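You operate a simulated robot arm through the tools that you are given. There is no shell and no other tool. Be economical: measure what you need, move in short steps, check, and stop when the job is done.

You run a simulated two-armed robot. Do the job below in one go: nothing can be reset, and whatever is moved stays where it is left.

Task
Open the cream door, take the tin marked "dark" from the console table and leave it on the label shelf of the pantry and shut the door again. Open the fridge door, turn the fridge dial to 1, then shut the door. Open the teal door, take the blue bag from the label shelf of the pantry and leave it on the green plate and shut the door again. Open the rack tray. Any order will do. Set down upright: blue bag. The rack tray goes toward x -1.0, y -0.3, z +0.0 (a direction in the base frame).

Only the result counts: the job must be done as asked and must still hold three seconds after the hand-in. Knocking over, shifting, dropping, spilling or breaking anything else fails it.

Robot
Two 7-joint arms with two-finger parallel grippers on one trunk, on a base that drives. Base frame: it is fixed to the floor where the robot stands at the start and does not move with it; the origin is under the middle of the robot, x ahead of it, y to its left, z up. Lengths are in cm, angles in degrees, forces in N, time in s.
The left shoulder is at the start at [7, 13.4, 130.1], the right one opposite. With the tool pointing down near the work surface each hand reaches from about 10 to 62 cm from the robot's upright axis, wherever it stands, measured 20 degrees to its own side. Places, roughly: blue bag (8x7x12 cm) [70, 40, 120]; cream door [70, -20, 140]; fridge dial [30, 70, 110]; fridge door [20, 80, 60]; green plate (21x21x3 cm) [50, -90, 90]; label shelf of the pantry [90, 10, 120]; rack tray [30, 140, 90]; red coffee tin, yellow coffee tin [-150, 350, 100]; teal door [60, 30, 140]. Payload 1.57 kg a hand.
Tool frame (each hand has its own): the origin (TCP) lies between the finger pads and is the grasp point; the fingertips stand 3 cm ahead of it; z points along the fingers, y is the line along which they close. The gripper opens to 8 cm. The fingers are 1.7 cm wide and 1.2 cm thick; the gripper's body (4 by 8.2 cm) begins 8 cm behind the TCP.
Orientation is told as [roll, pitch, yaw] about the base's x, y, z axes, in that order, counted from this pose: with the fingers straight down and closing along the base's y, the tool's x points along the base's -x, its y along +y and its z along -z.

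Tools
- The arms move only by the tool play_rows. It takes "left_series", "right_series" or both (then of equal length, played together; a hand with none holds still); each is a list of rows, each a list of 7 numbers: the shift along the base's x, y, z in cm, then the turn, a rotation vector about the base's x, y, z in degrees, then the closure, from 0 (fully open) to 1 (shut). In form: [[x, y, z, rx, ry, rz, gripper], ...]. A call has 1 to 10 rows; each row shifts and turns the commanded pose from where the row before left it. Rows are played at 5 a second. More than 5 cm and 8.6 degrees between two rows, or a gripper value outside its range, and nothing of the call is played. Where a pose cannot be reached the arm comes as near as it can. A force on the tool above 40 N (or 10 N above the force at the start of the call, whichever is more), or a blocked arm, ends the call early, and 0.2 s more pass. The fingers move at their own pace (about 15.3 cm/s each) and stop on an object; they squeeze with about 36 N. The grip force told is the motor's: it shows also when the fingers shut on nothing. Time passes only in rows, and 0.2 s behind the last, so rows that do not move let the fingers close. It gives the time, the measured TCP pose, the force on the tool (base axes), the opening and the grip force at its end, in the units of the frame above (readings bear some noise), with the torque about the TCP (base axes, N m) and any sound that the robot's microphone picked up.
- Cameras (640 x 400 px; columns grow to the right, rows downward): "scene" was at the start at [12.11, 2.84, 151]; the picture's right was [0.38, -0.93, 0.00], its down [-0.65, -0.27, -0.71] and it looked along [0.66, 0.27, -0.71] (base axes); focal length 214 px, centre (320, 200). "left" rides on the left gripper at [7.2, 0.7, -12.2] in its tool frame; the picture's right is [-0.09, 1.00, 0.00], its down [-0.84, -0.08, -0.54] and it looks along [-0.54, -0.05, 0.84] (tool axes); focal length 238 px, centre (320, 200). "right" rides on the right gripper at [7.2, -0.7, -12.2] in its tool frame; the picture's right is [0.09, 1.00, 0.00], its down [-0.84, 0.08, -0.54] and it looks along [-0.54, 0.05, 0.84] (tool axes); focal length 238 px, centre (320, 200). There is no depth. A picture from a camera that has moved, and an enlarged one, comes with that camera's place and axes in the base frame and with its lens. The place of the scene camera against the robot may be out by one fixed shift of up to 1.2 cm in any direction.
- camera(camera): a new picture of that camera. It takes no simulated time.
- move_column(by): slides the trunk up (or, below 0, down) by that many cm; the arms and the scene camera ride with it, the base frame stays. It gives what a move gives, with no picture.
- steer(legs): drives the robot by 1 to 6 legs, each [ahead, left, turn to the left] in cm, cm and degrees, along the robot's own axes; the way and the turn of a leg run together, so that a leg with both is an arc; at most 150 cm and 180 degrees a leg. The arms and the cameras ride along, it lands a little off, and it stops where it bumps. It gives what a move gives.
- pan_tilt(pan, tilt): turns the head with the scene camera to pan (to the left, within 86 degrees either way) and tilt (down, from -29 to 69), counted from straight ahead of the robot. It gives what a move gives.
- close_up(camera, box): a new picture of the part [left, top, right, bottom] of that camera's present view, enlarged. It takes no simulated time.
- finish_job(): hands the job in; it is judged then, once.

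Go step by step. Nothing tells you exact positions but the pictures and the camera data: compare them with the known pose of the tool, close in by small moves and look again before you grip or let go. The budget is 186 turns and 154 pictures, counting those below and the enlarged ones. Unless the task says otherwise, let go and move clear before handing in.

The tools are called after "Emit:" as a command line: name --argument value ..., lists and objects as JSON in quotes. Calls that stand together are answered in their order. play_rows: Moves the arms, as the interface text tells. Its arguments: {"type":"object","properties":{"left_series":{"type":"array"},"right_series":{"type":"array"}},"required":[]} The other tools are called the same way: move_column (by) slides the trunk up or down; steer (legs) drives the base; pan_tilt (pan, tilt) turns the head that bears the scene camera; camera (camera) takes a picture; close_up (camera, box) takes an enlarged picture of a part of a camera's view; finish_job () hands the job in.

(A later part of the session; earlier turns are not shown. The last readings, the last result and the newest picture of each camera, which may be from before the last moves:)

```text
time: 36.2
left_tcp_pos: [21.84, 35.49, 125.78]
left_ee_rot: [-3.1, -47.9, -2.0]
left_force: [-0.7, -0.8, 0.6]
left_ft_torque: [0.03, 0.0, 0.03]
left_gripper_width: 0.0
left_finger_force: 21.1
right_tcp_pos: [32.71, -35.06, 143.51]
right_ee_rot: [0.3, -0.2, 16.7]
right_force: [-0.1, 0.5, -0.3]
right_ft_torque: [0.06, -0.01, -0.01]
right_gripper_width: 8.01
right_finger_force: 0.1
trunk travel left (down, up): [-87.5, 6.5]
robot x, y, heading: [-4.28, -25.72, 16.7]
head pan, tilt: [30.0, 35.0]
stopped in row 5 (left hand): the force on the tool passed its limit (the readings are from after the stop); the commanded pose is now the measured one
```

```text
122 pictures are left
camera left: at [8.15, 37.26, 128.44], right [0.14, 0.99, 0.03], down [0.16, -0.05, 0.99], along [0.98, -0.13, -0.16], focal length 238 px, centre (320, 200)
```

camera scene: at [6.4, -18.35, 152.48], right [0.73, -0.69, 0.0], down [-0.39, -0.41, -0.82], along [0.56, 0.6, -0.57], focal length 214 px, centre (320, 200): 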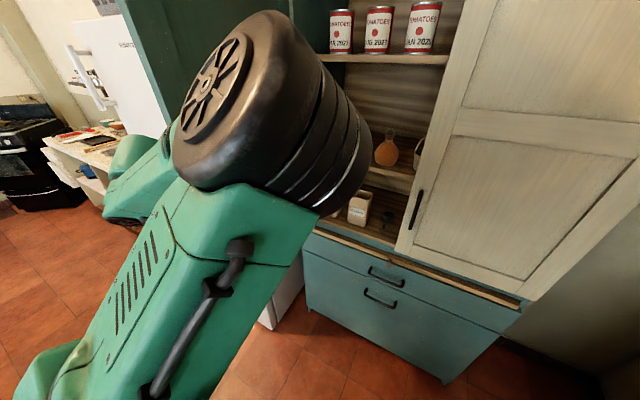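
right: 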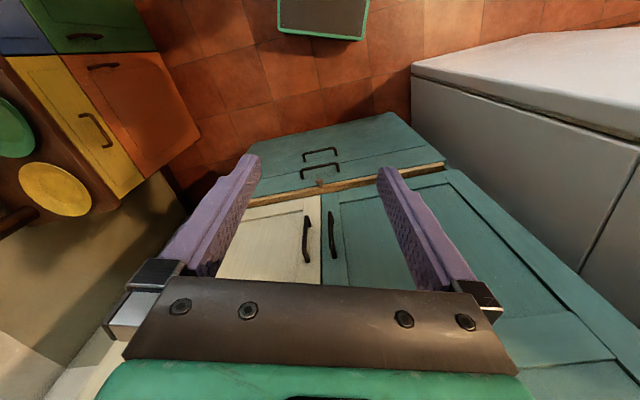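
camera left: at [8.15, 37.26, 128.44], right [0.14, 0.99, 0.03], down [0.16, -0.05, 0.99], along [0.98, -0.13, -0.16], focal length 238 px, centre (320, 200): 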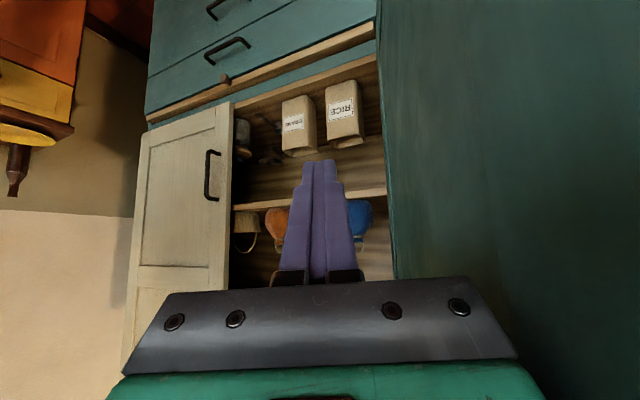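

The door now stands ~95° open, and the blue bag sits near (66.5,40), base about z=120. I pull the hand clear of the door, straighten its yaw and drive forward.

Emit:
play_rows --left_series '[[0.5, -4, 0.5, 0, 0, 6, 1], [1, -3.5, 0.5, 0, 0, 6, 0.2], [2, -3, 0.5, 0, 0, 6, 0.2], [2, 0, 1, 0, 0, 0, 0.2]]'

Emit:
steer --legs '[[12, 0, 0]]'

Emit:
camera --camera "left"

Emit:
camera --camera "scene"

```text
time: 37.2
left_tcp_pos: [26.86, 26.15, 127.5]
left_ee_rot: [-4.3, -47.6, 17.1]
left_force: [0.1, 0.5, 0.5]
left_ft_torque: [-0.01, 0.0, 0.03]
left_gripper_width: 6.41
left_finger_force: 0.1
right_tcp_pos: [32.78, -33.82, 143.51]
right_ee_rot: [-0.1, 0.0, 16.8]
right_force: [0.2, -0.4, 0.1]
right_ft_torque: [0.0, 0.0, 0.02]
right_gripper_width: 8.01
right_finger_force: 0.0
trunk travel left (down, up): [-87.5, 6.5]
robot x, y, heading: [-4.17, -25.16, 16.6]
head pan, tilt: [30.0, 35.0]
```

```text
time: 38.4
left_tcp_pos: [38.17, 29.3, 127.84]
left_ee_rot: [-4.0, -48.1, 16.8]
left_force: [-0.6, -0.3, -0.5]
left_ft_torque: [0.0, 0.0, 0.0]
left_gripper_width: 6.39
left_finger_force: 0.0
right_tcp_pos: [43.91, -30.76, 143.68]
right_ee_rot: [0.0, -0.3, 16.6]
right_force: [-0.3, -0.4, 0.1]
right_ft_torque: [-0.01, -0.04, 0.04]
right_gripper_width: 8.01
right_finger_force: 0.0
trunk travel left (down, up): [-87.5, 6.5]
robot x, y, heading: [7.5, -21.99, 16.4]
head pan, tilt: [30.0, 35.0]
```

```text
121 pictures are left
camera left: at [24.61, 26.59, 130.61], right [-0.18, 0.98, 0.02], down [0.16, 0.01, 0.99], along [0.97, 0.18, -0.16], focal length 238 px, centre (320, 200)
```

left: 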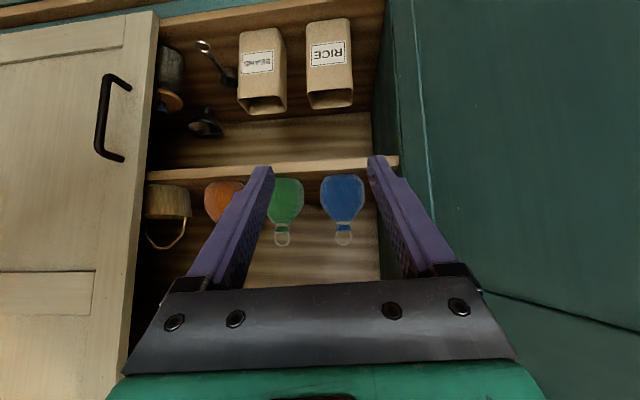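

```text
120 pictures are left
camera scene: at [17.31, -14.54, 152.52], right [0.73, -0.69, 0.0], down [-0.39, -0.42, -0.82], along [0.56, 0.6, -0.57], focal length 214 px, centre (320, 200)
```

scene: 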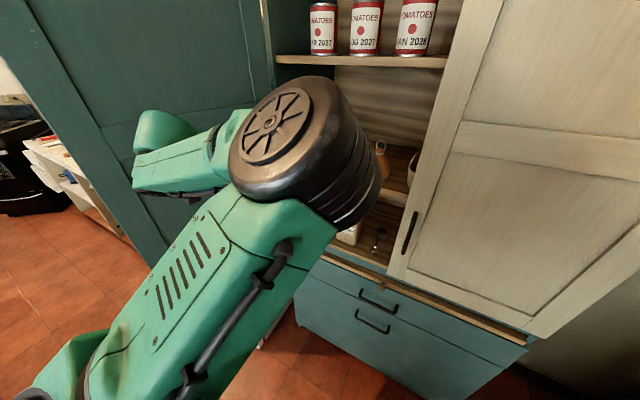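

Triangulation puts the blue bag at about (70,40) with its neck at z≈128.5. I drive a bit closer, flatten the tilt and check again.

Emit:
steer --legs '[[8, 0, 0]]'

Emit:
play_rows --left_series '[[1, 0.8, 0, 2.9, -3.8, 0, 0.15], [2.5, 1, 0, 1.4, -4.7, 0, 0.15], [3, 1, 0, 0, 0, 0, 0.15]]'

Emit:
camera --camera "left"

```text
time: 39.5
left_tcp_pos: [45.67, 31.33, 128.13]
left_ee_rot: [-4.1, -48.3, 16.7]
left_force: [-0.3, 0.5, -0.6]
left_ft_torque: [-0.02, 0.01, -0.01]
left_gripper_width: 6.41
left_finger_force: 0.1
right_tcp_pos: [51.2, -28.72, 143.83]
right_ee_rot: [0.0, -0.5, 16.6]
right_force: [-0.9, -0.7, -0.1]
right_ft_torque: [-0.02, -0.03, -0.02]
right_gripper_width: 7.98
right_finger_force: 0.1
trunk travel left (down, up): [-87.5, 6.5]
robot x, y, heading: [14.79, -19.63, 16.3]
head pan, tilt: [30.0, 35.0]
```

```text
time: 40.3
left_tcp_pos: [53.18, 34.64, 127.59]
left_ee_rot: [-1.0, -57.2, 14.5]
left_force: [-0.1, -0.6, -0.7]
left_ft_torque: [-0.01, 0.02, -0.01]
left_gripper_width: 6.81
left_finger_force: 0.2
right_tcp_pos: [52.23, -28.3, 143.54]
right_ee_rot: [0.0, 0.1, 16.6]
right_force: [0.3, 0.8, 0.0]
right_ft_torque: [-0.02, 0.02, -0.01]
right_gripper_width: 7.98
right_finger_force: 0.1
trunk travel left (down, up): [-87.5, 6.5]
robot x, y, heading: [15.61, -19.99, 16.4]
head pan, tilt: [30.0, 35.0]
```

```text
119 pictures are left
camera left: at [39.26, 31.91, 128.18], right [-0.18, 0.98, 0.07], down [0.01, -0.07, 1.0], along [0.98, 0.18, 0.0], focal length 238 px, centre (320, 200)
```

left: 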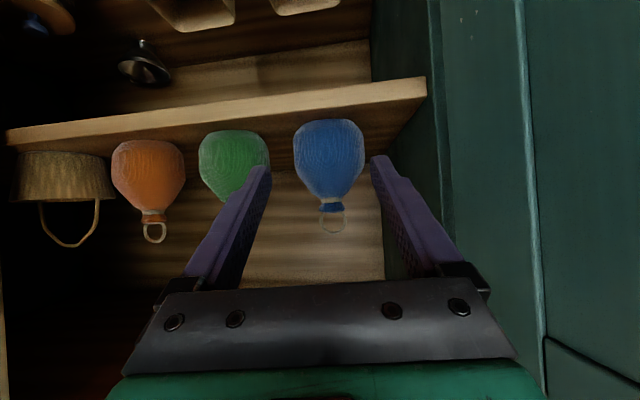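

The bag's neck is about 13–14 cm ahead at z≈128.8. I approach with open fingers in two stages.

Emit:
play_rows --left_series '[[3, 0.9, 0.2, -0.5, 0, 0.8, 0.1], [3, 0.9, 0.2, -0.5, 0, 0.8, 0.1], [3, 0.9, 0.2, 0, 0, 0.8, 0.1]]'

Emit:
camera --camera "left"

```text
time: 41.1
left_tcp_pos: [62.25, 37.26, 128.12]
left_ee_rot: [-2.9, -56.9, 18.5]
left_force: [0.1, 0.5, -0.1]
left_ft_torque: [0.03, 0.02, 0.01]
left_gripper_width: 7.19
left_finger_force: 0.1
right_tcp_pos: [52.34, -28.16, 143.54]
right_ee_rot: [-0.1, 0.1, 16.6]
right_force: [0.1, -0.3, -0.1]
right_ft_torque: [-0.03, -0.02, 0.03]
right_gripper_width: 8.01
right_finger_force: 0.1
trunk travel left (down, up): [-87.5, 6.5]
robot x, y, heading: [15.42, -19.72, 16.3]
head pan, tilt: [30.0, 35.0]
```

```text
118 pictures are left
camera left: at [48.58, 33.93, 128.73], right [-0.23, 0.97, 0.05], down [0.02, -0.05, 1.0], along [0.97, 0.23, 0.0], focal length 238 px, centre (320, 200)
```

left: 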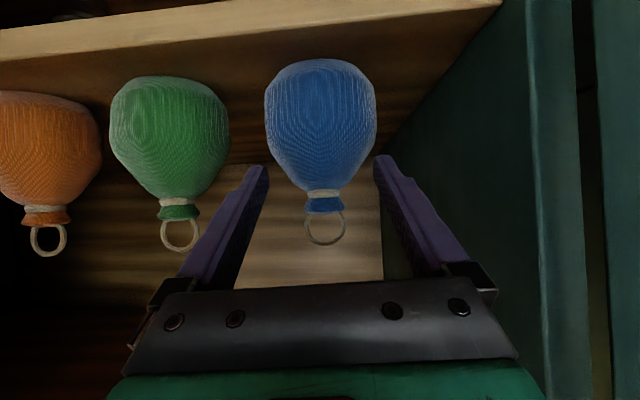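

Neck is 3 cm ahead of the TCP and centred. I go in and close on the neck.

Emit:
play_rows --left_series '[[1.7, 0.5, 0.2, 0, 0, 0, 0.1], [1.6, 0.5, 0.2, 0, 0, 0, 0.1], [0, 0, 0, 0, 0, 0, 0.5], [0, 0, 0, 0, 0, 0, 1], [0, 0, 0, 0, 0, 0, 1], [0, 0, 0, 0, 0, 0, 1]]'

Emit:
camera --camera "left"

```text
time: 42.5
left_tcp_pos: [65.26, 38.04, 129.15]
left_ee_rot: [-2.7, -57.2, 18.0]
left_force: [6.7, 7.0, 19.3]
left_ft_torque: [0.29, -0.12, -0.03]
left_gripper_width: 3.51
left_finger_force: 36.0
right_tcp_pos: [52.11, -28.55, 143.58]
right_ee_rot: [-0.1, -0.1, 16.5]
right_force: [-0.7, 0.0, -0.1]
right_ft_torque: [0.0, -0.01, -0.02]
right_gripper_width: 8.0
right_finger_force: 0.0
trunk travel left (down, up): [-87.5, 6.5]
robot x, y, heading: [15.46, -19.69, 16.4]
head pan, tilt: [30.0, 35.0]
```

```text
117 pictures are left
camera left: at [51.58, 34.69, 129.53], right [-0.23, 0.97, 0.05], down [0.01, -0.05, 1.0], along [0.97, 0.23, 0.0], focal length 238 px, centre (320, 200)
```

left: 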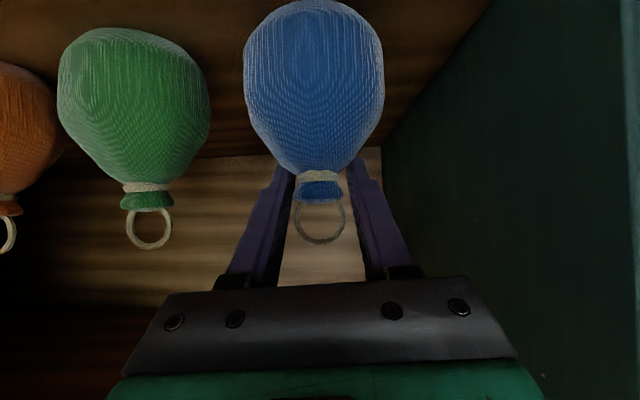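

The tips pinch the sloping shoulder and get pushed up. I reopen slightly, rise to the neck and close again.

Emit:
play_rows --left_series '[[0, 0, 0, 0, 0, 0, 0.4], [-0.3, -0.1, 0.6, 0, 0, 0, 0.4], [-0.3, -0.1, 0.6, 0, 0, 0, 0.4], [0, 0, 0, 0, 0, 0, 1], [0, 0, 0, 0, 0, 0, 1], [0, 0, 0, 0, 0, 0, 1]]'

Emit:
camera --camera "left"

```text
time: 43.9
left_tcp_pos: [64.61, 37.94, 129.97]
left_ee_rot: [-2.7, -57.0, 18.3]
left_force: [0.6, 1.2, 3.6]
left_ft_torque: [0.37, 0.04, -0.02]
left_gripper_width: 2.93
left_finger_force: 35.6
right_tcp_pos: [52.15, -28.37, 143.68]
right_ee_rot: [0.0, -0.1, 16.6]
right_force: [0.0, 1.0, 0.1]
right_ft_torque: [0.01, -0.01, -0.04]
right_gripper_width: 8.01
right_finger_force: 0.0
trunk travel left (down, up): [-87.5, 6.5]
robot x, y, heading: [15.24, -19.61, 16.4]
head pan, tilt: [30.0, 35.0]
```

```text
116 pictures are left
camera left: at [50.9, 34.61, 130.56], right [-0.23, 0.97, 0.05], down [0.01, -0.05, 1.0], along [0.97, 0.23, 0.0], focal length 238 px, centre (320, 200)
```

left: 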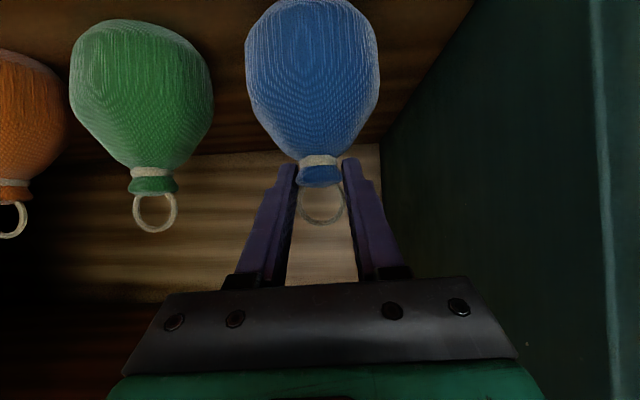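

Now a firm 2.9 cm grip on the neck with little reaction. I lift slightly and check.

Emit:
play_rows --left_series '[[0, 0, 1, 0, 0, 0, 1], [0, 0, 1, 0, 0, 0, 1], [-1, -0.3, 1, 0, 0, 0, 1], [-2, -0.6, 0, 0, 0, 0, 1]]'

Emit:
camera --camera "left"

```text
time: 44.9
left_tcp_pos: [61.65, 37.04, 132.79]
left_ee_rot: [-2.8, -56.9, 18.4]
left_force: [0.2, 0.6, -3.7]
left_ft_torque: [0.02, 0.01, -0.01]
left_gripper_width: 2.91
left_finger_force: 36.4
right_tcp_pos: [52.22, -28.58, 143.56]
right_ee_rot: [0.0, -0.1, 16.6]
right_force: [0.4, 0.9, -0.1]
right_ft_torque: [-0.01, -0.02, -0.01]
right_gripper_width: 8.01
right_finger_force: 0.0
trunk travel left (down, up): [-87.5, 6.5]
robot x, y, heading: [15.29, -19.62, 16.2]
head pan, tilt: [30.0, 35.0]
```

```text
115 pictures are left
camera left: at [47.95, 33.74, 133.41], right [-0.23, 0.97, 0.05], down [0.02, -0.05, 1.0], along [0.97, 0.23, 0.0], focal length 238 px, centre (320, 200)
```

left: 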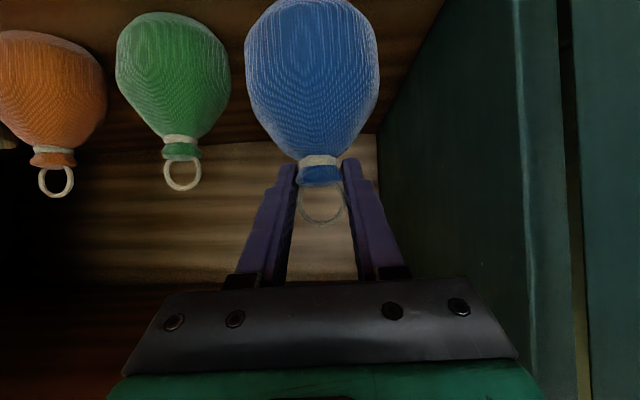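

The bag is held (~0.4 kg). I retract out of the cabinet and back away.

Emit:
play_rows --left_series '[[-3.5, -1.1, 0.5, 0, 0, 0, 1], [-3.5, -1.1, 0.5, 0, 0, 0, 1], [-3.5, -1.5, 0, 0, 0, 0, 1], [-3.5, -2, 0, 0, 0, 0, 1]]'

Emit:
steer --legs '[[-30, 0, 0]]'

Emit:
pan_tilt --pan -60 --tilt 30

Emit:
camera --camera "scene"

Emit:
camera --camera "left"

```text
time: 45.9
left_tcp_pos: [47.05, 31.46, 133.95]
left_ee_rot: [-3.7, -56.9, 19.2]
left_force: [-0.3, 0.2, -3.4]
left_ft_torque: [0.01, -0.01, 0.02]
left_gripper_width: 2.93
left_finger_force: 36.2
right_tcp_pos: [51.73, -28.41, 143.77]
right_ee_rot: [-0.2, -0.3, 16.5]
right_force: [-0.6, 0.4, 0.3]
right_ft_torque: [0.0, -0.01, -0.01]
right_gripper_width: 7.98
right_finger_force: 0.1
trunk travel left (down, up): [-87.5, 6.5]
robot x, y, heading: [15.36, -19.5, 16.3]
head pan, tilt: [30.0, 35.0]
```

```text
time: 48.0
left_tcp_pos: [19.04, 22.96, 133.99]
left_ee_rot: [-3.5, -56.8, 19.0]
left_force: [0.4, -0.4, -2.2]
left_ft_torque: [0.0, 0.02, 0.03]
left_gripper_width: 2.89
left_finger_force: 36.2
right_tcp_pos: [23.57, -36.9, 143.4]
right_ee_rot: [-0.1, 0.1, 16.3]
right_force: [0.8, -0.2, 0.0]
right_ft_torque: [-0.01, 0.05, -0.02]
right_gripper_width: 8.01
right_finger_force: 0.0
trunk travel left (down, up): [-87.5, 6.5]
robot x, y, heading: [-13.73, -28.28, 16.5]
head pan, tilt: [30.0, 35.0]
```

```text
time: 49.6
left_tcp_pos: [18.83, 22.98, 133.7]
left_ee_rot: [-3.7, -56.6, 19.2]
left_force: [0.4, -0.2, -2.5]
left_ft_torque: [0.0, 0.01, -0.01]
left_gripper_width: 2.87
left_finger_force: 35.5
right_tcp_pos: [23.24, -36.88, 143.5]
right_ee_rot: [0.0, -0.2, 16.4]
right_force: [0.5, -0.5, -0.1]
right_ft_torque: [0.01, 0.02, 0.03]
right_gripper_width: 8.01
right_finger_force: 0.0
trunk travel left (down, up): [-87.5, 6.5]
robot x, y, heading: [-13.86, -28.37, 16.4]
head pan, tilt: [-60.0, 30.0]
```

```text
114 pictures are left
camera scene: at [-0.46, -25.31, 152.94], right [0.19, -0.98, 0.0], down [-0.52, -0.1, -0.85], along [0.83, 0.16, -0.53], focal length 214 px, centre (320, 200)
```

scene: 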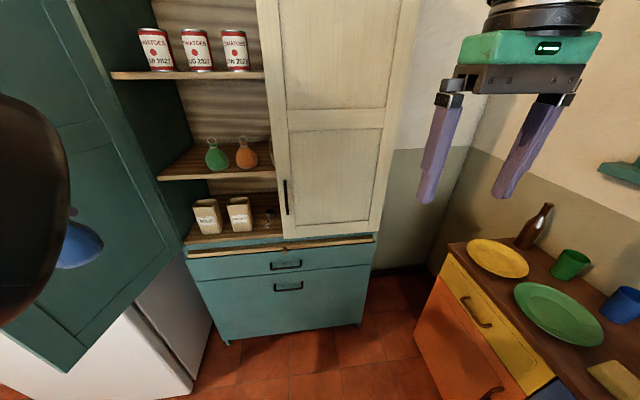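

```text
113 pictures are left
camera left: at [5.05, 19.64, 134.43], right [-0.23, 0.97, 0.04], down [0.02, -0.04, 1.0], along [0.97, 0.23, -0.01], focal length 238 px, centre (320, 200)
```

left: 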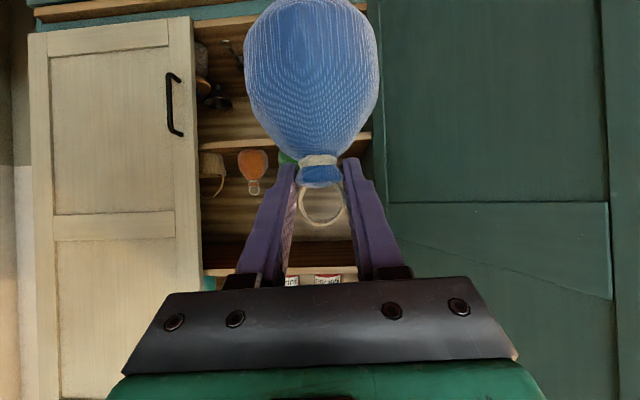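

The plates stand on a counter to the right; the green plate is near (51,-91). I turn to face that counter and drive to it.

Emit:
steer --legs '[[0, 0, -90], [18, 14, 0]]'

Emit:
pan_tilt --pan 15 --tilt 45

Emit:
camera --camera "scene"

Emit:
camera --camera "left"

```text
time: 55.2
left_tcp_pos: [55.43, -74.19, 134.0]
left_ee_rot: [-3.5, -56.9, -71.5]
left_force: [-0.9, -0.1, -2.7]
left_ft_torque: [-0.01, -0.04, 0.01]
left_gripper_width: 2.9
left_finger_force: 35.6
right_tcp_pos: [-4.71, -78.16, 143.68]
right_ee_rot: [0.0, -0.2, -74.2]
right_force: [0.2, 0.1, -0.6]
right_ft_torque: [-0.02, -0.02, 0.01]
right_gripper_width: 8.02
right_finger_force: 0.0
trunk travel left (down, up): [-87.5, 6.5]
robot x, y, heading: [4.51, -41.75, -74.2]
head pan, tilt: [-60.0, 30.0]
```

```text
time: 56.6
left_tcp_pos: [55.65, -74.42, 133.63]
left_ee_rot: [-4.1, -56.6, -71.0]
left_force: [0.0, 0.5, -2.7]
left_ft_torque: [0.01, 0.01, 0.0]
left_gripper_width: 2.89
left_finger_force: 35.9
right_tcp_pos: [-4.26, -78.51, 143.63]
right_ee_rot: [0.0, 0.0, -74.0]
right_force: [0.0, 0.0, 0.0]
right_ft_torque: [0.03, -0.01, -0.02]
right_gripper_width: 8.03
right_finger_force: 0.0
trunk travel left (down, up): [-87.5, 6.5]
robot x, y, heading: [5.08, -41.6, -74.1]
head pan, tilt: [15.0, 45.0]
```

```text
112 pictures are left
camera scene: at [7.14, -55.09, 151.62], right [-0.99, -0.15, 0.0], down [-0.1, 0.64, -0.76], along [0.11, -0.75, -0.65], focal length 214 px, centre (320, 200)
```

scene: 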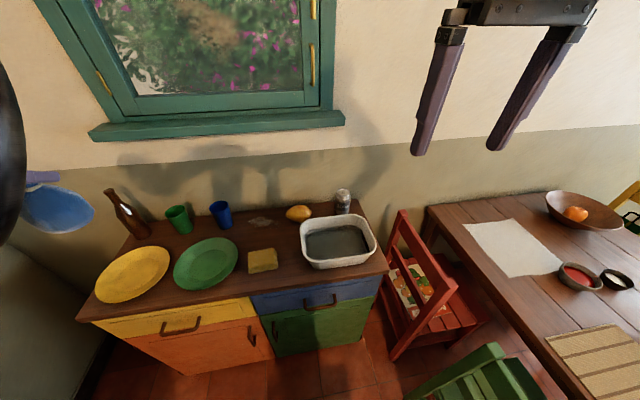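

```text
111 pictures are left
camera left: at [52.74, -60.73, 134.32], right [0.97, 0.22, 0.04], down [-0.04, -0.02, 1.0], along [0.22, -0.98, -0.01], focal length 238 px, centre (320, 200)
```

left: 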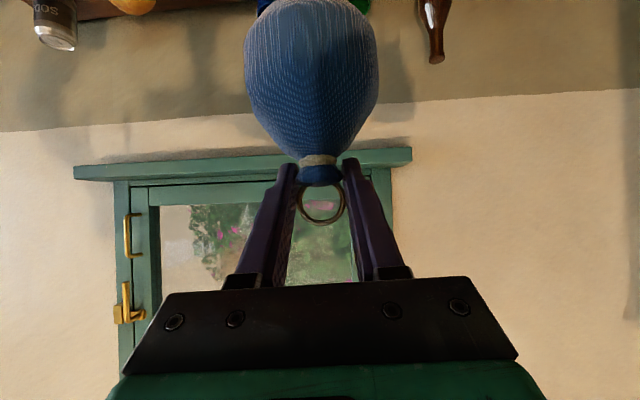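

The green plate's centre is at about (51.2,-90.3). I move the bag above it, then lower the trunk.

Emit:
play_rows --left_series '[[-1.2, -3.8, 0, 0, 0, 0, 1], [-1.2, -3.8, 0, 0, 0, 0, 1], [-1.2, -3.8, 0, 0, 0, 0, 1], [-1.1, -3.7, 0, 0, 0, 0, 1]]'

Emit:
move_column --by -22

Emit:
pan_tilt --pan 25 --tilt 45

Emit:
camera --camera "scene"

Emit:
camera --camera "left"

```text
time: 57.6
left_tcp_pos: [51.15, -89.77, 133.77]
left_ee_rot: [-5.5, -56.9, -69.7]
left_force: [0.3, 0.0, -3.2]
left_ft_torque: [0.03, 0.0, 0.0]
left_gripper_width: 2.89
left_finger_force: 36.0
right_tcp_pos: [-4.3, -78.65, 143.58]
right_ee_rot: [0.0, -0.1, -74.1]
right_force: [0.8, 0.2, -0.3]
right_ft_torque: [0.03, 0.0, 0.02]
right_gripper_width: 8.01
right_finger_force: 0.1
trunk travel left (down, up): [-87.5, 6.5]
robot x, y, heading: [4.94, -41.44, -74.3]
head pan, tilt: [15.0, 45.0]
```

```text
time: 60.0
left_tcp_pos: [51.37, -89.42, 111.58]
left_ee_rot: [-5.2, -56.6, -69.6]
left_force: [-0.4, 0.3, -3.2]
left_ft_torque: [0.01, 0.01, 0.0]
left_gripper_width: 2.89
left_finger_force: 35.8
right_tcp_pos: [-4.21, -78.39, 121.65]
right_ee_rot: [0.0, 0.0, -74.2]
right_force: [-0.2, -0.2, -0.3]
right_ft_torque: [0.02, 0.01, 0.0]
right_gripper_width: 8.01
right_finger_force: 0.1
trunk travel left (down, up): [-65.5, 28.5]
robot x, y, heading: [4.93, -41.41, -74.4]
head pan, tilt: [15.0, 45.0]
```

```text
time: 60.7
left_tcp_pos: [51.48, -89.54, 111.53]
left_ee_rot: [-5.4, -56.8, -69.6]
left_force: [-0.5, 0.2, -3.3]
left_ft_torque: [0.01, 0.01, -0.04]
left_gripper_width: 2.87
left_finger_force: 35.9
right_tcp_pos: [-4.31, -78.44, 121.54]
right_ee_rot: [0.0, -0.1, -74.1]
right_force: [0.0, -0.3, -0.7]
right_ft_torque: [-0.04, -0.02, 0.01]
right_gripper_width: 7.98
right_finger_force: 0.1
trunk travel left (down, up): [-65.5, 28.5]
robot x, y, heading: [4.75, -41.15, -74.4]
head pan, tilt: [25.0, 45.0]
```

```text
110 pictures are left
camera scene: at [11.17, -52.86, 128.98], right [-0.76, -0.65, 0.0], down [-0.46, 0.54, -0.71], along [0.46, -0.54, -0.71], focal length 214 px, centre (320, 200)
```

scene: 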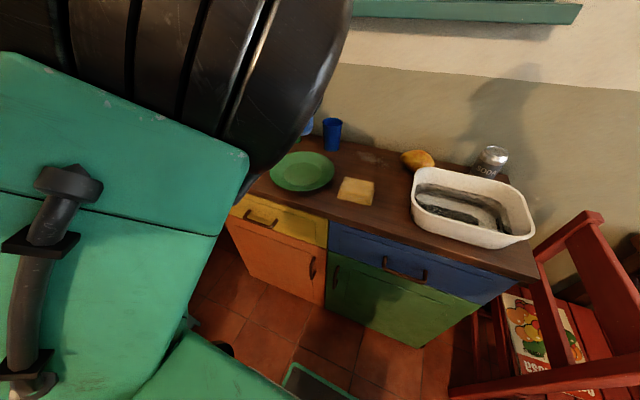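

```text
109 pictures are left
camera left: at [48.27, -75.73, 112.22], right [0.97, 0.23, 0.03], down [-0.02, -0.01, 1.0], along [0.23, -0.97, -0.01], focal length 238 px, centre (320, 200)
```

left: 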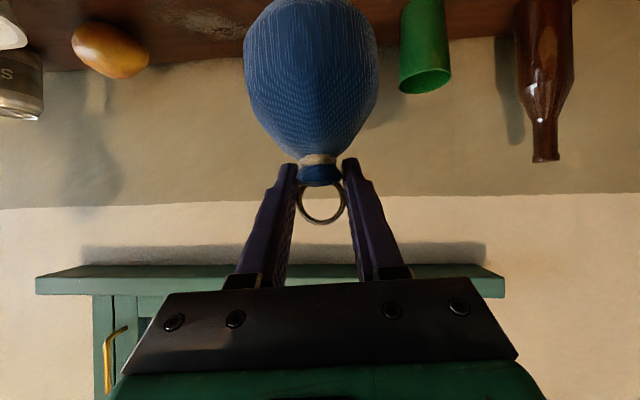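

The bag hangs over the plate centre. I lower gradually toward the plate.

Emit:
play_rows --left_series '[[-0.15, -0.1, -2.5, 0, 0, 0, 1], [-0.15, 0, -2.5, 0, 0, 0, 1], [-0.1, 0, -2.5, 0, 0, 0, 1], [0, 0, -2, 0, 0, 0, 1]]'

Emit:
camera --camera "left"

Emit:
camera --camera "scene"

```text
time: 61.7
left_tcp_pos: [51.56, -89.51, 102.2]
left_ee_rot: [-7.1, -57.0, -67.4]
left_force: [0.4, 0.2, -2.1]
left_ft_torque: [-0.01, 0.03, -0.02]
left_gripper_width: 2.88
left_finger_force: 36.1
right_tcp_pos: [-4.4, -78.48, 121.56]
right_ee_rot: [0.0, 0.1, -74.1]
right_force: [-0.2, -0.1, 0.2]
right_ft_torque: [0.02, -0.06, 0.03]
right_gripper_width: 7.98
right_finger_force: 0.0
trunk travel left (down, up): [-65.5, 28.5]
robot x, y, heading: [4.38, -41.68, -74.1]
head pan, tilt: [25.0, 45.0]
```

```text
108 pictures are left
camera left: at [48.25, -75.9, 102.78], right [0.97, 0.24, 0.01], down [-0.01, 0.0, 1.0], along [0.24, -0.97, 0.0], focal length 238 px, centre (320, 200)
```

left: 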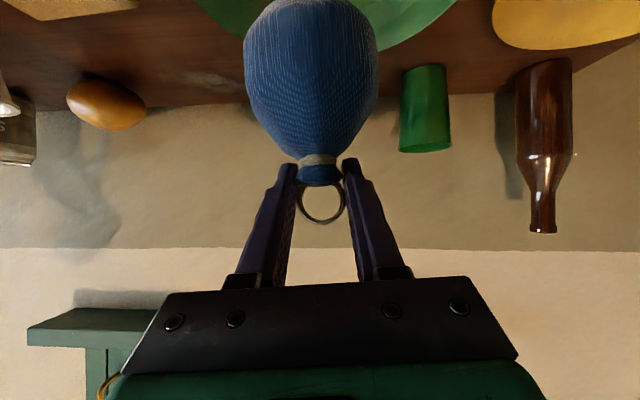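

```text
107 pictures are left
camera scene: at [11.21, -52.92, 128.97], right [-0.76, -0.65, 0.0], down [-0.46, 0.54, -0.71], along [0.46, -0.53, -0.71], focal length 214 px, centre (320, 200)
```

scene: 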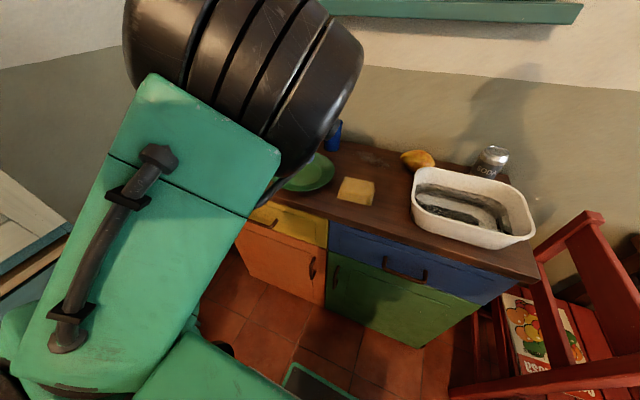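

Plate is under the bag. I lower in small steps until contact.

Emit:
play_rows --left_series '[[0, 0, -1, 0, 0, 0, 1], [0, 0, -1, 0, 0, 0, 1], [0, 0, -0.6, 0, 0, 0, 1], [0, 0, -0.3, 0, 0, 0, 1]]'

Emit:
camera --camera "left"

```text
time: 62.7
left_tcp_pos: [51.37, -89.37, 99.25]
left_ee_rot: [-6.7, -56.5, -68.0]
left_force: [0.4, 0.3, -3.4]
left_ft_torque: [0.04, -0.01, -0.01]
left_gripper_width: 2.85
left_finger_force: 36.1
right_tcp_pos: [-4.32, -78.46, 121.83]
right_ee_rot: [0.0, 0.0, -74.1]
right_force: [-0.6, -1.0, -0.3]
right_ft_torque: [0.0, 0.03, 0.06]
right_gripper_width: 7.98
right_finger_force: 0.0
trunk travel left (down, up): [-65.5, 28.5]
robot x, y, heading: [4.86, -41.69, -74.2]
head pan, tilt: [25.0, 45.0]
```

```text
106 pictures are left
camera left: at [48.16, -75.7, 99.8], right [0.97, 0.23, 0.01], down [-0.01, -0.01, 1.0], along [0.23, -0.97, -0.01], focal length 238 px, centre (320, 200)
```

left: 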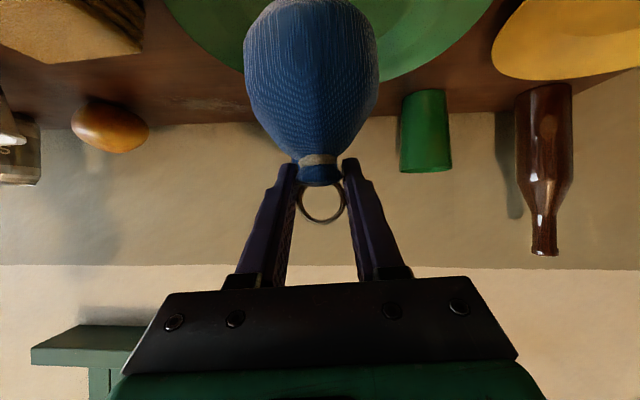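

Still clear; I shift ~1.5 cm back toward the plate's centre and continue down.

Emit:
play_rows --left_series '[[0.4, 1.6, 0, 0, 0, 0, 1], [0, 0, -0.7, 0, 0, 0, 1], [0, 0, -0.5, 0, 0, 0, 1], [0, 0, -0.5, 0, 0, 0, 1]]'

Emit:
camera --camera "left"

```text
time: 63.7
left_tcp_pos: [51.6, -87.8, 97.42]
left_ee_rot: [-6.0, -56.7, -68.5]
left_force: [0.5, -0.3, -2.5]
left_ft_torque: [0.01, -0.04, 0.0]
left_gripper_width: 2.91
left_finger_force: 35.8
right_tcp_pos: [-4.2, -78.48, 121.67]
right_ee_rot: [0.0, 0.0, -74.0]
right_force: [0.5, -0.2, 0.5]
right_ft_torque: [-0.01, 0.0, 0.02]
right_gripper_width: 7.99
right_finger_force: 0.1
trunk travel left (down, up): [-65.5, 28.5]
robot x, y, heading: [4.89, -41.49, -74.2]
head pan, tilt: [25.0, 45.0]
```

```text
105 pictures are left
camera left: at [48.35, -74.1, 98.08], right [0.97, 0.24, 0.02], down [-0.02, -0.01, 1.0], along [0.24, -0.97, -0.01], focal length 238 px, centre (320, 200)
```

left: 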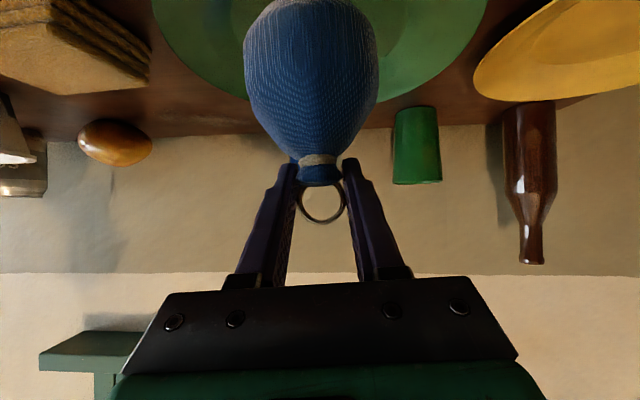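

Emit:
play_rows --left_series '[[0, 0, -0.5, 0, 0, 0, 1], [0, 0, -0.4, 0, 0, 0, 1], [0, 0, -0.3, 0, 0, 0, 1]]'

Emit:
camera --camera "scene"

```text
time: 64.5
left_tcp_pos: [51.53, -87.9, 96.09]
left_ee_rot: [-5.2, -56.4, -69.5]
left_force: [0.5, 0.0, -3.5]
left_ft_torque: [0.02, -0.03, 0.01]
left_gripper_width: 2.86
left_finger_force: 35.6
right_tcp_pos: [-4.23, -78.47, 121.55]
right_ee_rot: [0.0, -0.1, -74.0]
right_force: [-0.9, 0.4, -0.2]
right_ft_torque: [0.0, 0.01, 0.0]
right_gripper_width: 8.03
right_finger_force: 0.1
trunk travel left (down, up): [-65.5, 28.5]
robot x, y, heading: [5.01, -41.46, -74.3]
head pan, tilt: [25.0, 45.0]
```

```text
104 pictures are left
camera scene: at [11.17, -52.86, 128.98], right [-0.76, -0.65, 0.0], down [-0.46, 0.54, -0.71], along [0.46, -0.53, -0.71], focal length 214 px, centre (320, 200)
```

scene: 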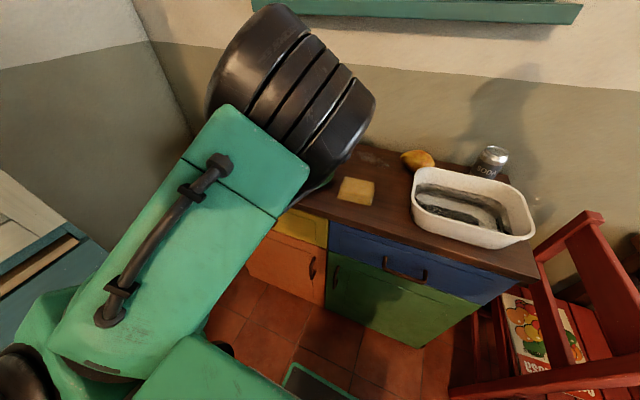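

Emit:
play_rows --left_series '[[0, 0, -0.4, 0, 0, 0, 1], [0, 0, -0.4, 0, 0, 0, 1], [0, 0, -0.3, 0, 0, 0, 1]]'

Emit:
camera --camera "left"

```text
time: 65.3
left_tcp_pos: [51.34, -87.78, 95.64]
left_ee_rot: [-4.4, -57.2, -70.3]
left_force: [2.0, -2.0, 14.6]
left_ft_torque: [-0.14, -0.68, -0.02]
left_gripper_width: 2.89
left_finger_force: 36.2
right_tcp_pos: [-4.37, -78.24, 121.74]
right_ee_rot: [-0.1, -0.2, -74.1]
right_force: [0.2, 0.0, -0.4]
right_ft_torque: [0.0, 0.01, -0.02]
right_gripper_width: 7.99
right_finger_force: 0.0
trunk travel left (down, up): [-65.5, 28.5]
robot x, y, heading: [5.28, -41.42, -74.1]
head pan, tilt: [25.0, 45.0]
```

```text
103 pictures are left
camera left: at [48.18, -74.16, 96.19], right [0.97, 0.23, 0.04], down [-0.04, -0.01, 1.0], along [0.23, -0.97, 0.0], focal length 238 px, centre (320, 200)
```

left: 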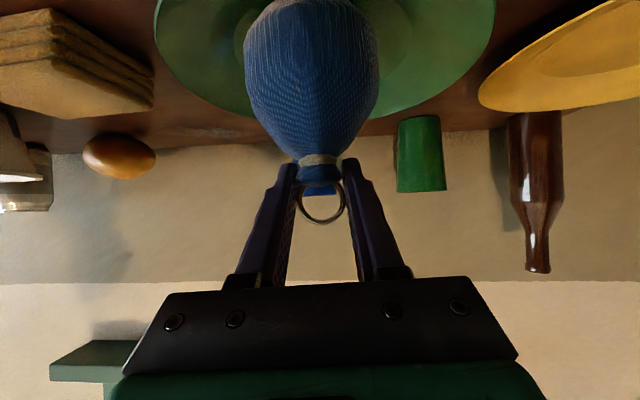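

Contact with the plate. I relax slightly, open and withdraw straight back.

Emit:
play_rows --left_series '[[0, 0, 0.3, 0, 0, 0, 1], [0, 0, 0, 0, 0, 0, 0.6], [0, 0, 0, 0, 0, 0, 0.3], [0, 0, 0, 0, 0, 0, 0.1], [-0.4, 1.6, 0.3, 0, 0, 0, 0.1], [-0.7, 2.9, 0.8, 0, 0, 0, 0.1], [-1, 4, 1, 0, 0, 0, 0.1], [-1, 4, 1, 0, 0, 0, 0.1]]'

Emit:
camera --camera "left"

```text
time: 67.1
left_tcp_pos: [49.97, -76.88, 99.03]
left_ee_rot: [-6.2, -57.3, -69.0]
left_force: [-0.4, 0.2, -0.1]
left_ft_torque: [0.0, 0.01, -0.02]
left_gripper_width: 7.21
left_finger_force: 0.1
left hand out of reach, approached as far as the arm can: row 5, 6, 8
right_tcp_pos: [-4.18, -78.41, 121.57]
right_ee_rot: [0.0, 0.0, -74.1]
right_force: [0.1, 0.6, -0.1]
right_ft_torque: [0.0, 0.0, -0.03]
right_gripper_width: 7.99
right_finger_force: 0.2
trunk travel left (down, up): [-65.5, 28.5]
robot x, y, heading: [4.98, -41.79, -74.2]
head pan, tilt: [25.0, 45.0]
```

```text
102 pictures are left
camera left: at [46.93, -63.16, 99.51], right [0.97, 0.22, 0.02], down [-0.02, 0.0, 1.0], along [0.22, -0.97, 0.01], focal length 238 px, centre (320, 200)
```

left: 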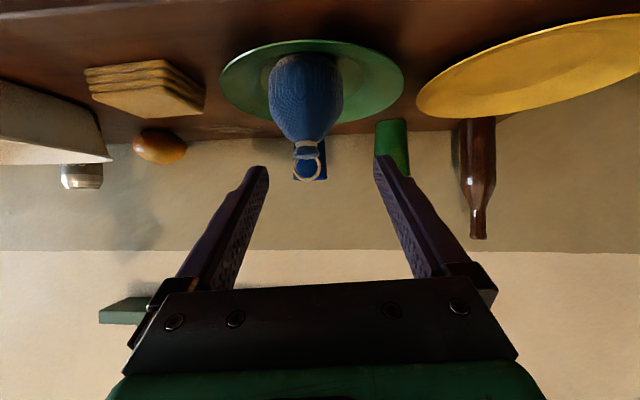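

The blue bag stands upright on the green plate. Next I back off, raise the trunk, turn back to the pantry and go round to the outside of the teal door to shut it.

Emit:
steer --legs '[[-12, -14, 0], [0, 0, 90.8], [-9, 39, 0]]'

Emit:
move_column --by 20

Emit:
camera --camera "scene"

Emit:
camera --camera "left"

```text
time: 74.6
left_tcp_pos: [2.18, 46.63, 98.57]
left_ee_rot: [-5.7, -56.6, 22.3]
left_force: [-0.2, 0.8, -0.7]
left_ft_torque: [-0.03, -0.01, -0.01]
left_gripper_width: 7.2
left_finger_force: 0.0
right_tcp_pos: [5.0, -8.11, 121.7]
right_ee_rot: [0.0, -0.2, 17.1]
right_force: [0.1, 0.6, 0.3]
right_ft_torque: [-0.04, 0.02, -0.02]
right_gripper_width: 7.99
right_finger_force: 0.0
trunk travel left (down, up): [-65.5, 28.5]
robot x, y, heading: [-32.26, 0.43, 17.2]
head pan, tilt: [25.0, 45.0]
```

```text
time: 76.8
left_tcp_pos: [2.14, 46.65, 118.55]
left_ee_rot: [-6.4, -56.6, 22.9]
left_force: [-0.7, -0.1, -0.8]
left_ft_torque: [0.02, 0.01, 0.03]
left_gripper_width: 7.2
left_finger_force: 0.1
right_tcp_pos: [5.04, -7.96, 141.53]
right_ee_rot: [0.0, -0.1, 17.0]
right_force: [0.8, -1.1, -0.1]
right_ft_torque: [-0.02, -0.02, -0.01]
right_gripper_width: 8.02
right_finger_force: 0.1
trunk travel left (down, up): [-85.5, 8.5]
robot x, y, heading: [-32.08, 0.67, 17.1]
head pan, tilt: [25.0, 45.0]
```

```text
101 pictures are left
camera scene: at [-21.54, 7.11, 148.98], right [0.67, -0.74, 0.0], down [-0.53, -0.47, -0.71], along [0.53, 0.47, -0.71], focal length 214 px, centre (320, 200)
```

scene: 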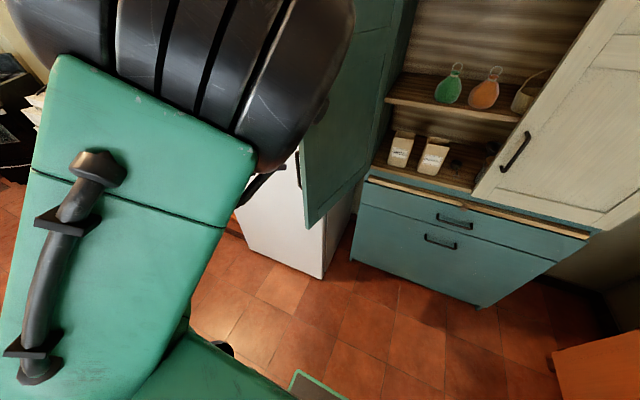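

```text
100 pictures are left
camera left: at [-11.48, 43.04, 119.17], right [-0.25, 0.97, 0.02], down [0.01, -0.01, 1.0], along [0.97, 0.25, -0.01], focal length 238 px, centre (320, 200)
```

left: 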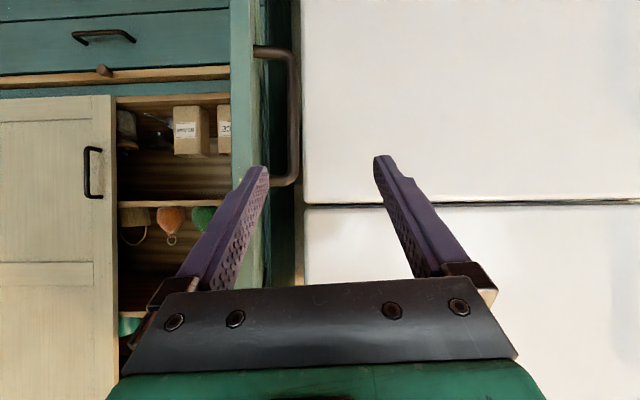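

The hand is just left of the open door and its handle. I close the fingers, advance alongside the outer face, and sweep right.

Emit:
play_rows --left_series '[[0, 0, 0, 0, 0, 0, 1], [3.6, 1.4, 0, 0, 0, -1, 1], [3.6, 1.4, 0, 0, 0, -1, 1], [3.6, 1.2, 0, 0, 0, -1, 1], [3.6, 1.1, 0, 0, 0, -1, 1]]'

Emit:
camera --camera "left"

```text
time: 78.0
left_tcp_pos: [16.68, 51.96, 118.4]
left_ee_rot: [-5.9, -56.6, 18.3]
left_force: [-0.5, 1.3, 0.0]
left_ft_torque: [0.03, -0.04, -0.03]
left_gripper_width: 0.0
left_finger_force: 21.1
right_tcp_pos: [5.29, -7.85, 141.6]
right_ee_rot: [0.0, 0.0, 17.1]
right_force: [0.5, 0.1, 0.1]
right_ft_torque: [-0.02, 0.0, 0.0]
right_gripper_width: 8.02
right_finger_force: 0.0
trunk travel left (down, up): [-85.5, 8.5]
robot x, y, heading: [-31.89, 0.6, 16.9]
head pan, tilt: [25.0, 45.0]
```

```text
99 pictures are left
camera left: at [2.92, 49.25, 119.11], right [-0.18, 0.98, 0.02], down [0.01, -0.02, 1.0], along [0.98, 0.18, -0.01], focal length 238 px, centre (320, 200)
```

left: 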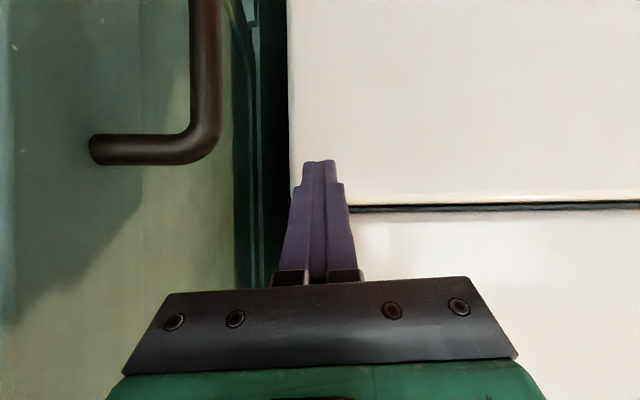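

Emit:
play_rows --left_series '[[1.1, -3.8, 0, 0, 0, 0, 1], [1.1, -3.8, 0, 0, 0, 0, 1], [1.1, -3.8, 0, 0, 0, 0, 1], [1.2, -3.8, 0, 0, 0, 0, 1], [1.2, -3.8, 0, 0, 0, 0, 1], [1.3, -3.8, 0, 0, 0, 0, 1]]'

Emit:
camera --camera "left"

Emit:
camera --camera "scene"

```text
time: 79.4
left_tcp_pos: [26.86, 43.55, 120.05]
left_ee_rot: [-5.8, -56.5, 18.2]
left_force: [-0.5, -0.2, 0.0]
left_ft_torque: [-0.05, 0.01, -0.02]
left_gripper_width: 0.0
left_finger_force: 21.0
left hand out of reach, approached as far as the arm can: row 2, 3, 4, 5, 6
right_tcp_pos: [5.13, -8.05, 141.54]
right_ee_rot: [0.0, 0.1, 17.0]
right_force: [0.5, -0.6, -0.2]
right_ft_torque: [-0.03, -0.02, 0.02]
right_gripper_width: 7.99
right_finger_force: 0.0
trunk travel left (down, up): [-85.5, 8.5]
robot x, y, heading: [-32.27, 0.35, 17.0]
head pan, tilt: [25.0, 45.0]
```

```text
98 pictures are left
camera left: at [12.98, 40.84, 120.68], right [-0.18, 0.98, 0.02], down [0.01, -0.02, 1.0], along [0.98, 0.18, -0.01], focal length 238 px, centre (320, 200)
```

left: 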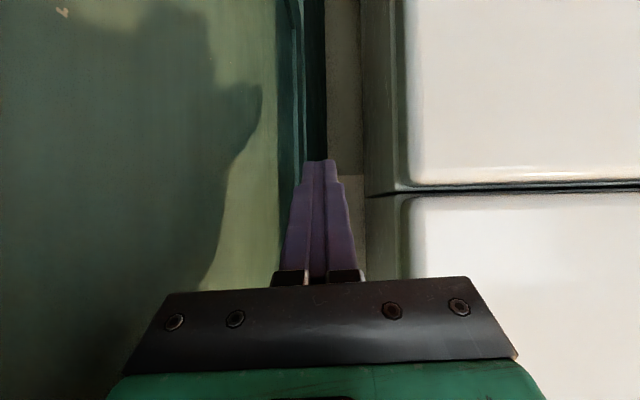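

```text
97 pictures are left
camera scene: at [-21.38, 7.11, 148.97], right [0.67, -0.74, 0.0], down [-0.53, -0.47, -0.71], along [0.52, 0.47, -0.71], focal length 214 px, centre (320, 200)
```

scene: 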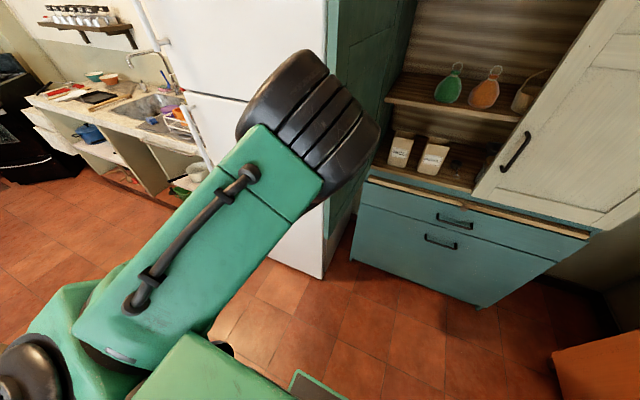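

The hand is against the door's outer face but at its sideways limit; I use the base to push to the right.

Emit:
steer --legs '[[0, -20, 0]]'

Emit:
camera --camera "left"

Emit:
camera --camera "scene"

```text
time: 80.9
left_tcp_pos: [32.27, 25.29, 120.1]
left_ee_rot: [-6.5, -56.5, 18.8]
left_force: [-0.1, 0.9, 1.3]
left_ft_torque: [0.02, -0.04, -0.04]
left_gripper_width: 0.0
left_finger_force: 21.1
right_tcp_pos: [10.92, -26.14, 141.61]
right_ee_rot: [-0.2, -0.1, 17.3]
right_force: [-0.7, 0.4, -0.3]
right_ft_torque: [-0.02, 0.01, -0.02]
right_gripper_width: 8.01
right_finger_force: 0.1
trunk travel left (down, up): [-85.5, 8.5]
robot x, y, heading: [-25.9, -18.37, 17.2]
head pan, tilt: [25.0, 45.0]
```

```text
96 pictures are left
camera left: at [18.36, 22.58, 120.66], right [-0.19, 0.98, 0.02], down [0.01, -0.01, 1.0], along [0.98, 0.19, -0.01], focal length 238 px, centre (320, 200)
```

left: 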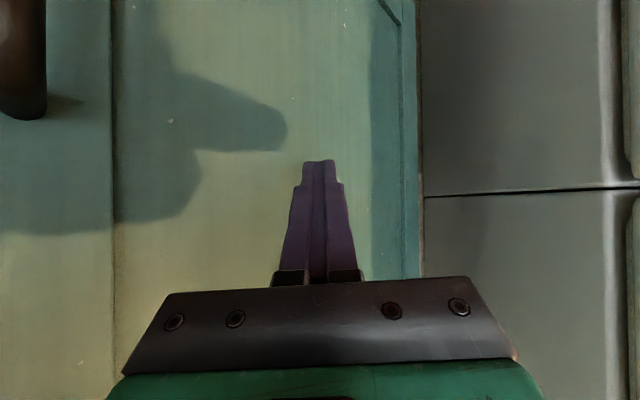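

```text
95 pictures are left
camera scene: at [-15.92, -11.2, 148.97], right [0.67, -0.74, 0.0], down [-0.52, -0.48, -0.71], along [0.52, 0.47, -0.71], focal length 214 px, centre (320, 200)
```

scene: 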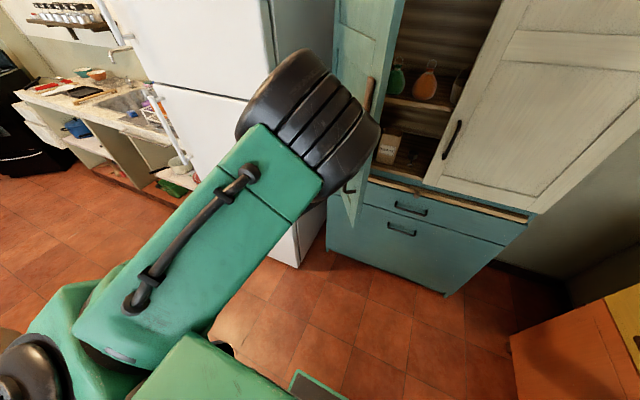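

The door is half shut. I push forward and right with the base.

Emit:
steer --legs '[[16, -10, 0]]'

Emit:
camera --camera "scene"

```text
time: 82.5
left_tcp_pos: [49.78, 20.33, 120.27]
left_ee_rot: [-6.2, -56.8, 18.9]
left_force: [-0.1, 0.6, 0.1]
left_ft_torque: [0.02, -0.04, -0.02]
left_gripper_width: 0.01
left_finger_force: 21.6
right_tcp_pos: [28.49, -31.37, 141.7]
right_ee_rot: [0.0, -0.3, 17.5]
right_force: [-0.6, -1.0, -0.7]
right_ft_torque: [-0.02, -0.02, -0.01]
right_gripper_width: 8.0
right_finger_force: 0.1
trunk travel left (down, up): [-85.5, 8.5]
robot x, y, heading: [-8.35, -22.73, 17.4]
head pan, tilt: [25.0, 45.0]
```

```text
94 pictures are left
camera scene: at [1.69, -16.45, 149.01], right [0.67, -0.74, 0.0], down [-0.52, -0.48, -0.71], along [0.52, 0.48, -0.71], focal length 214 px, centre (320, 200)
```

scene: 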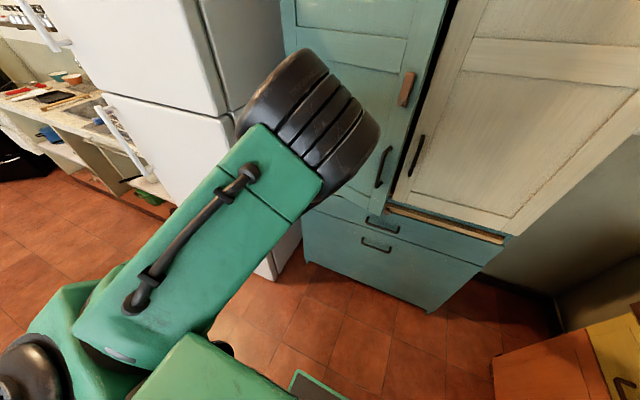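

Nearly shut; I finish the push with the arm.

Emit:
play_rows --left_series '[[2.8, 0.5, 0, 0, 0, 0, 1], [2.8, 0.5, 0, 0, 0, 0, 1], [2, 0.4, 0, 0, 0, 0, 1], [1.5, 0.3, 0, 0, 0, 0, 1], [1.5, 0.3, 0, 0, 0, 0, 1]]'

Emit:
camera --camera "scene"

```text
time: 83.7
left_tcp_pos: [58.2, 21.91, 120.2]
left_ee_rot: [-5.9, -56.0, 18.8]
left_force: [-30.8, -8.9, 5.0]
left_ft_torque: [-0.36, 0.06, 0.09]
left_gripper_width: 0.01
left_finger_force: 21.1
left hand out of reach, approached as far as the arm can: row 5
right_tcp_pos: [27.23, -31.95, 142.04]
right_ee_rot: [-0.1, -0.8, 17.6]
right_force: [0.6, -0.6, 0.3]
right_ft_torque: [0.01, 0.01, 0.0]
right_gripper_width: 8.01
right_finger_force: 0.1
trunk travel left (down, up): [-85.5, 8.5]
robot x, y, heading: [-8.36, -23.48, 17.2]
head pan, tilt: [25.0, 45.0]
stopped in row 5 (left hand): the force on the tool passed its limit (the readings are from after the stop); the commanded pose is now the measured one
```

```text
93 pictures are left
camera scene: at [0.43, -17.12, 149.15], right [0.68, -0.74, 0.0], down [-0.51, -0.48, -0.71], along [0.53, 0.48, -0.7], focal length 214 px, centre (320, 200)
```

scene: 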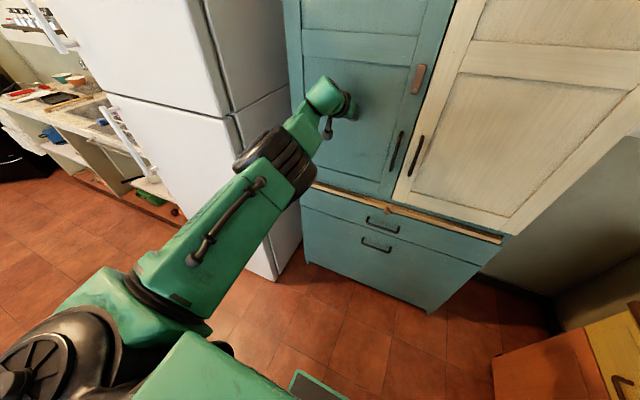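

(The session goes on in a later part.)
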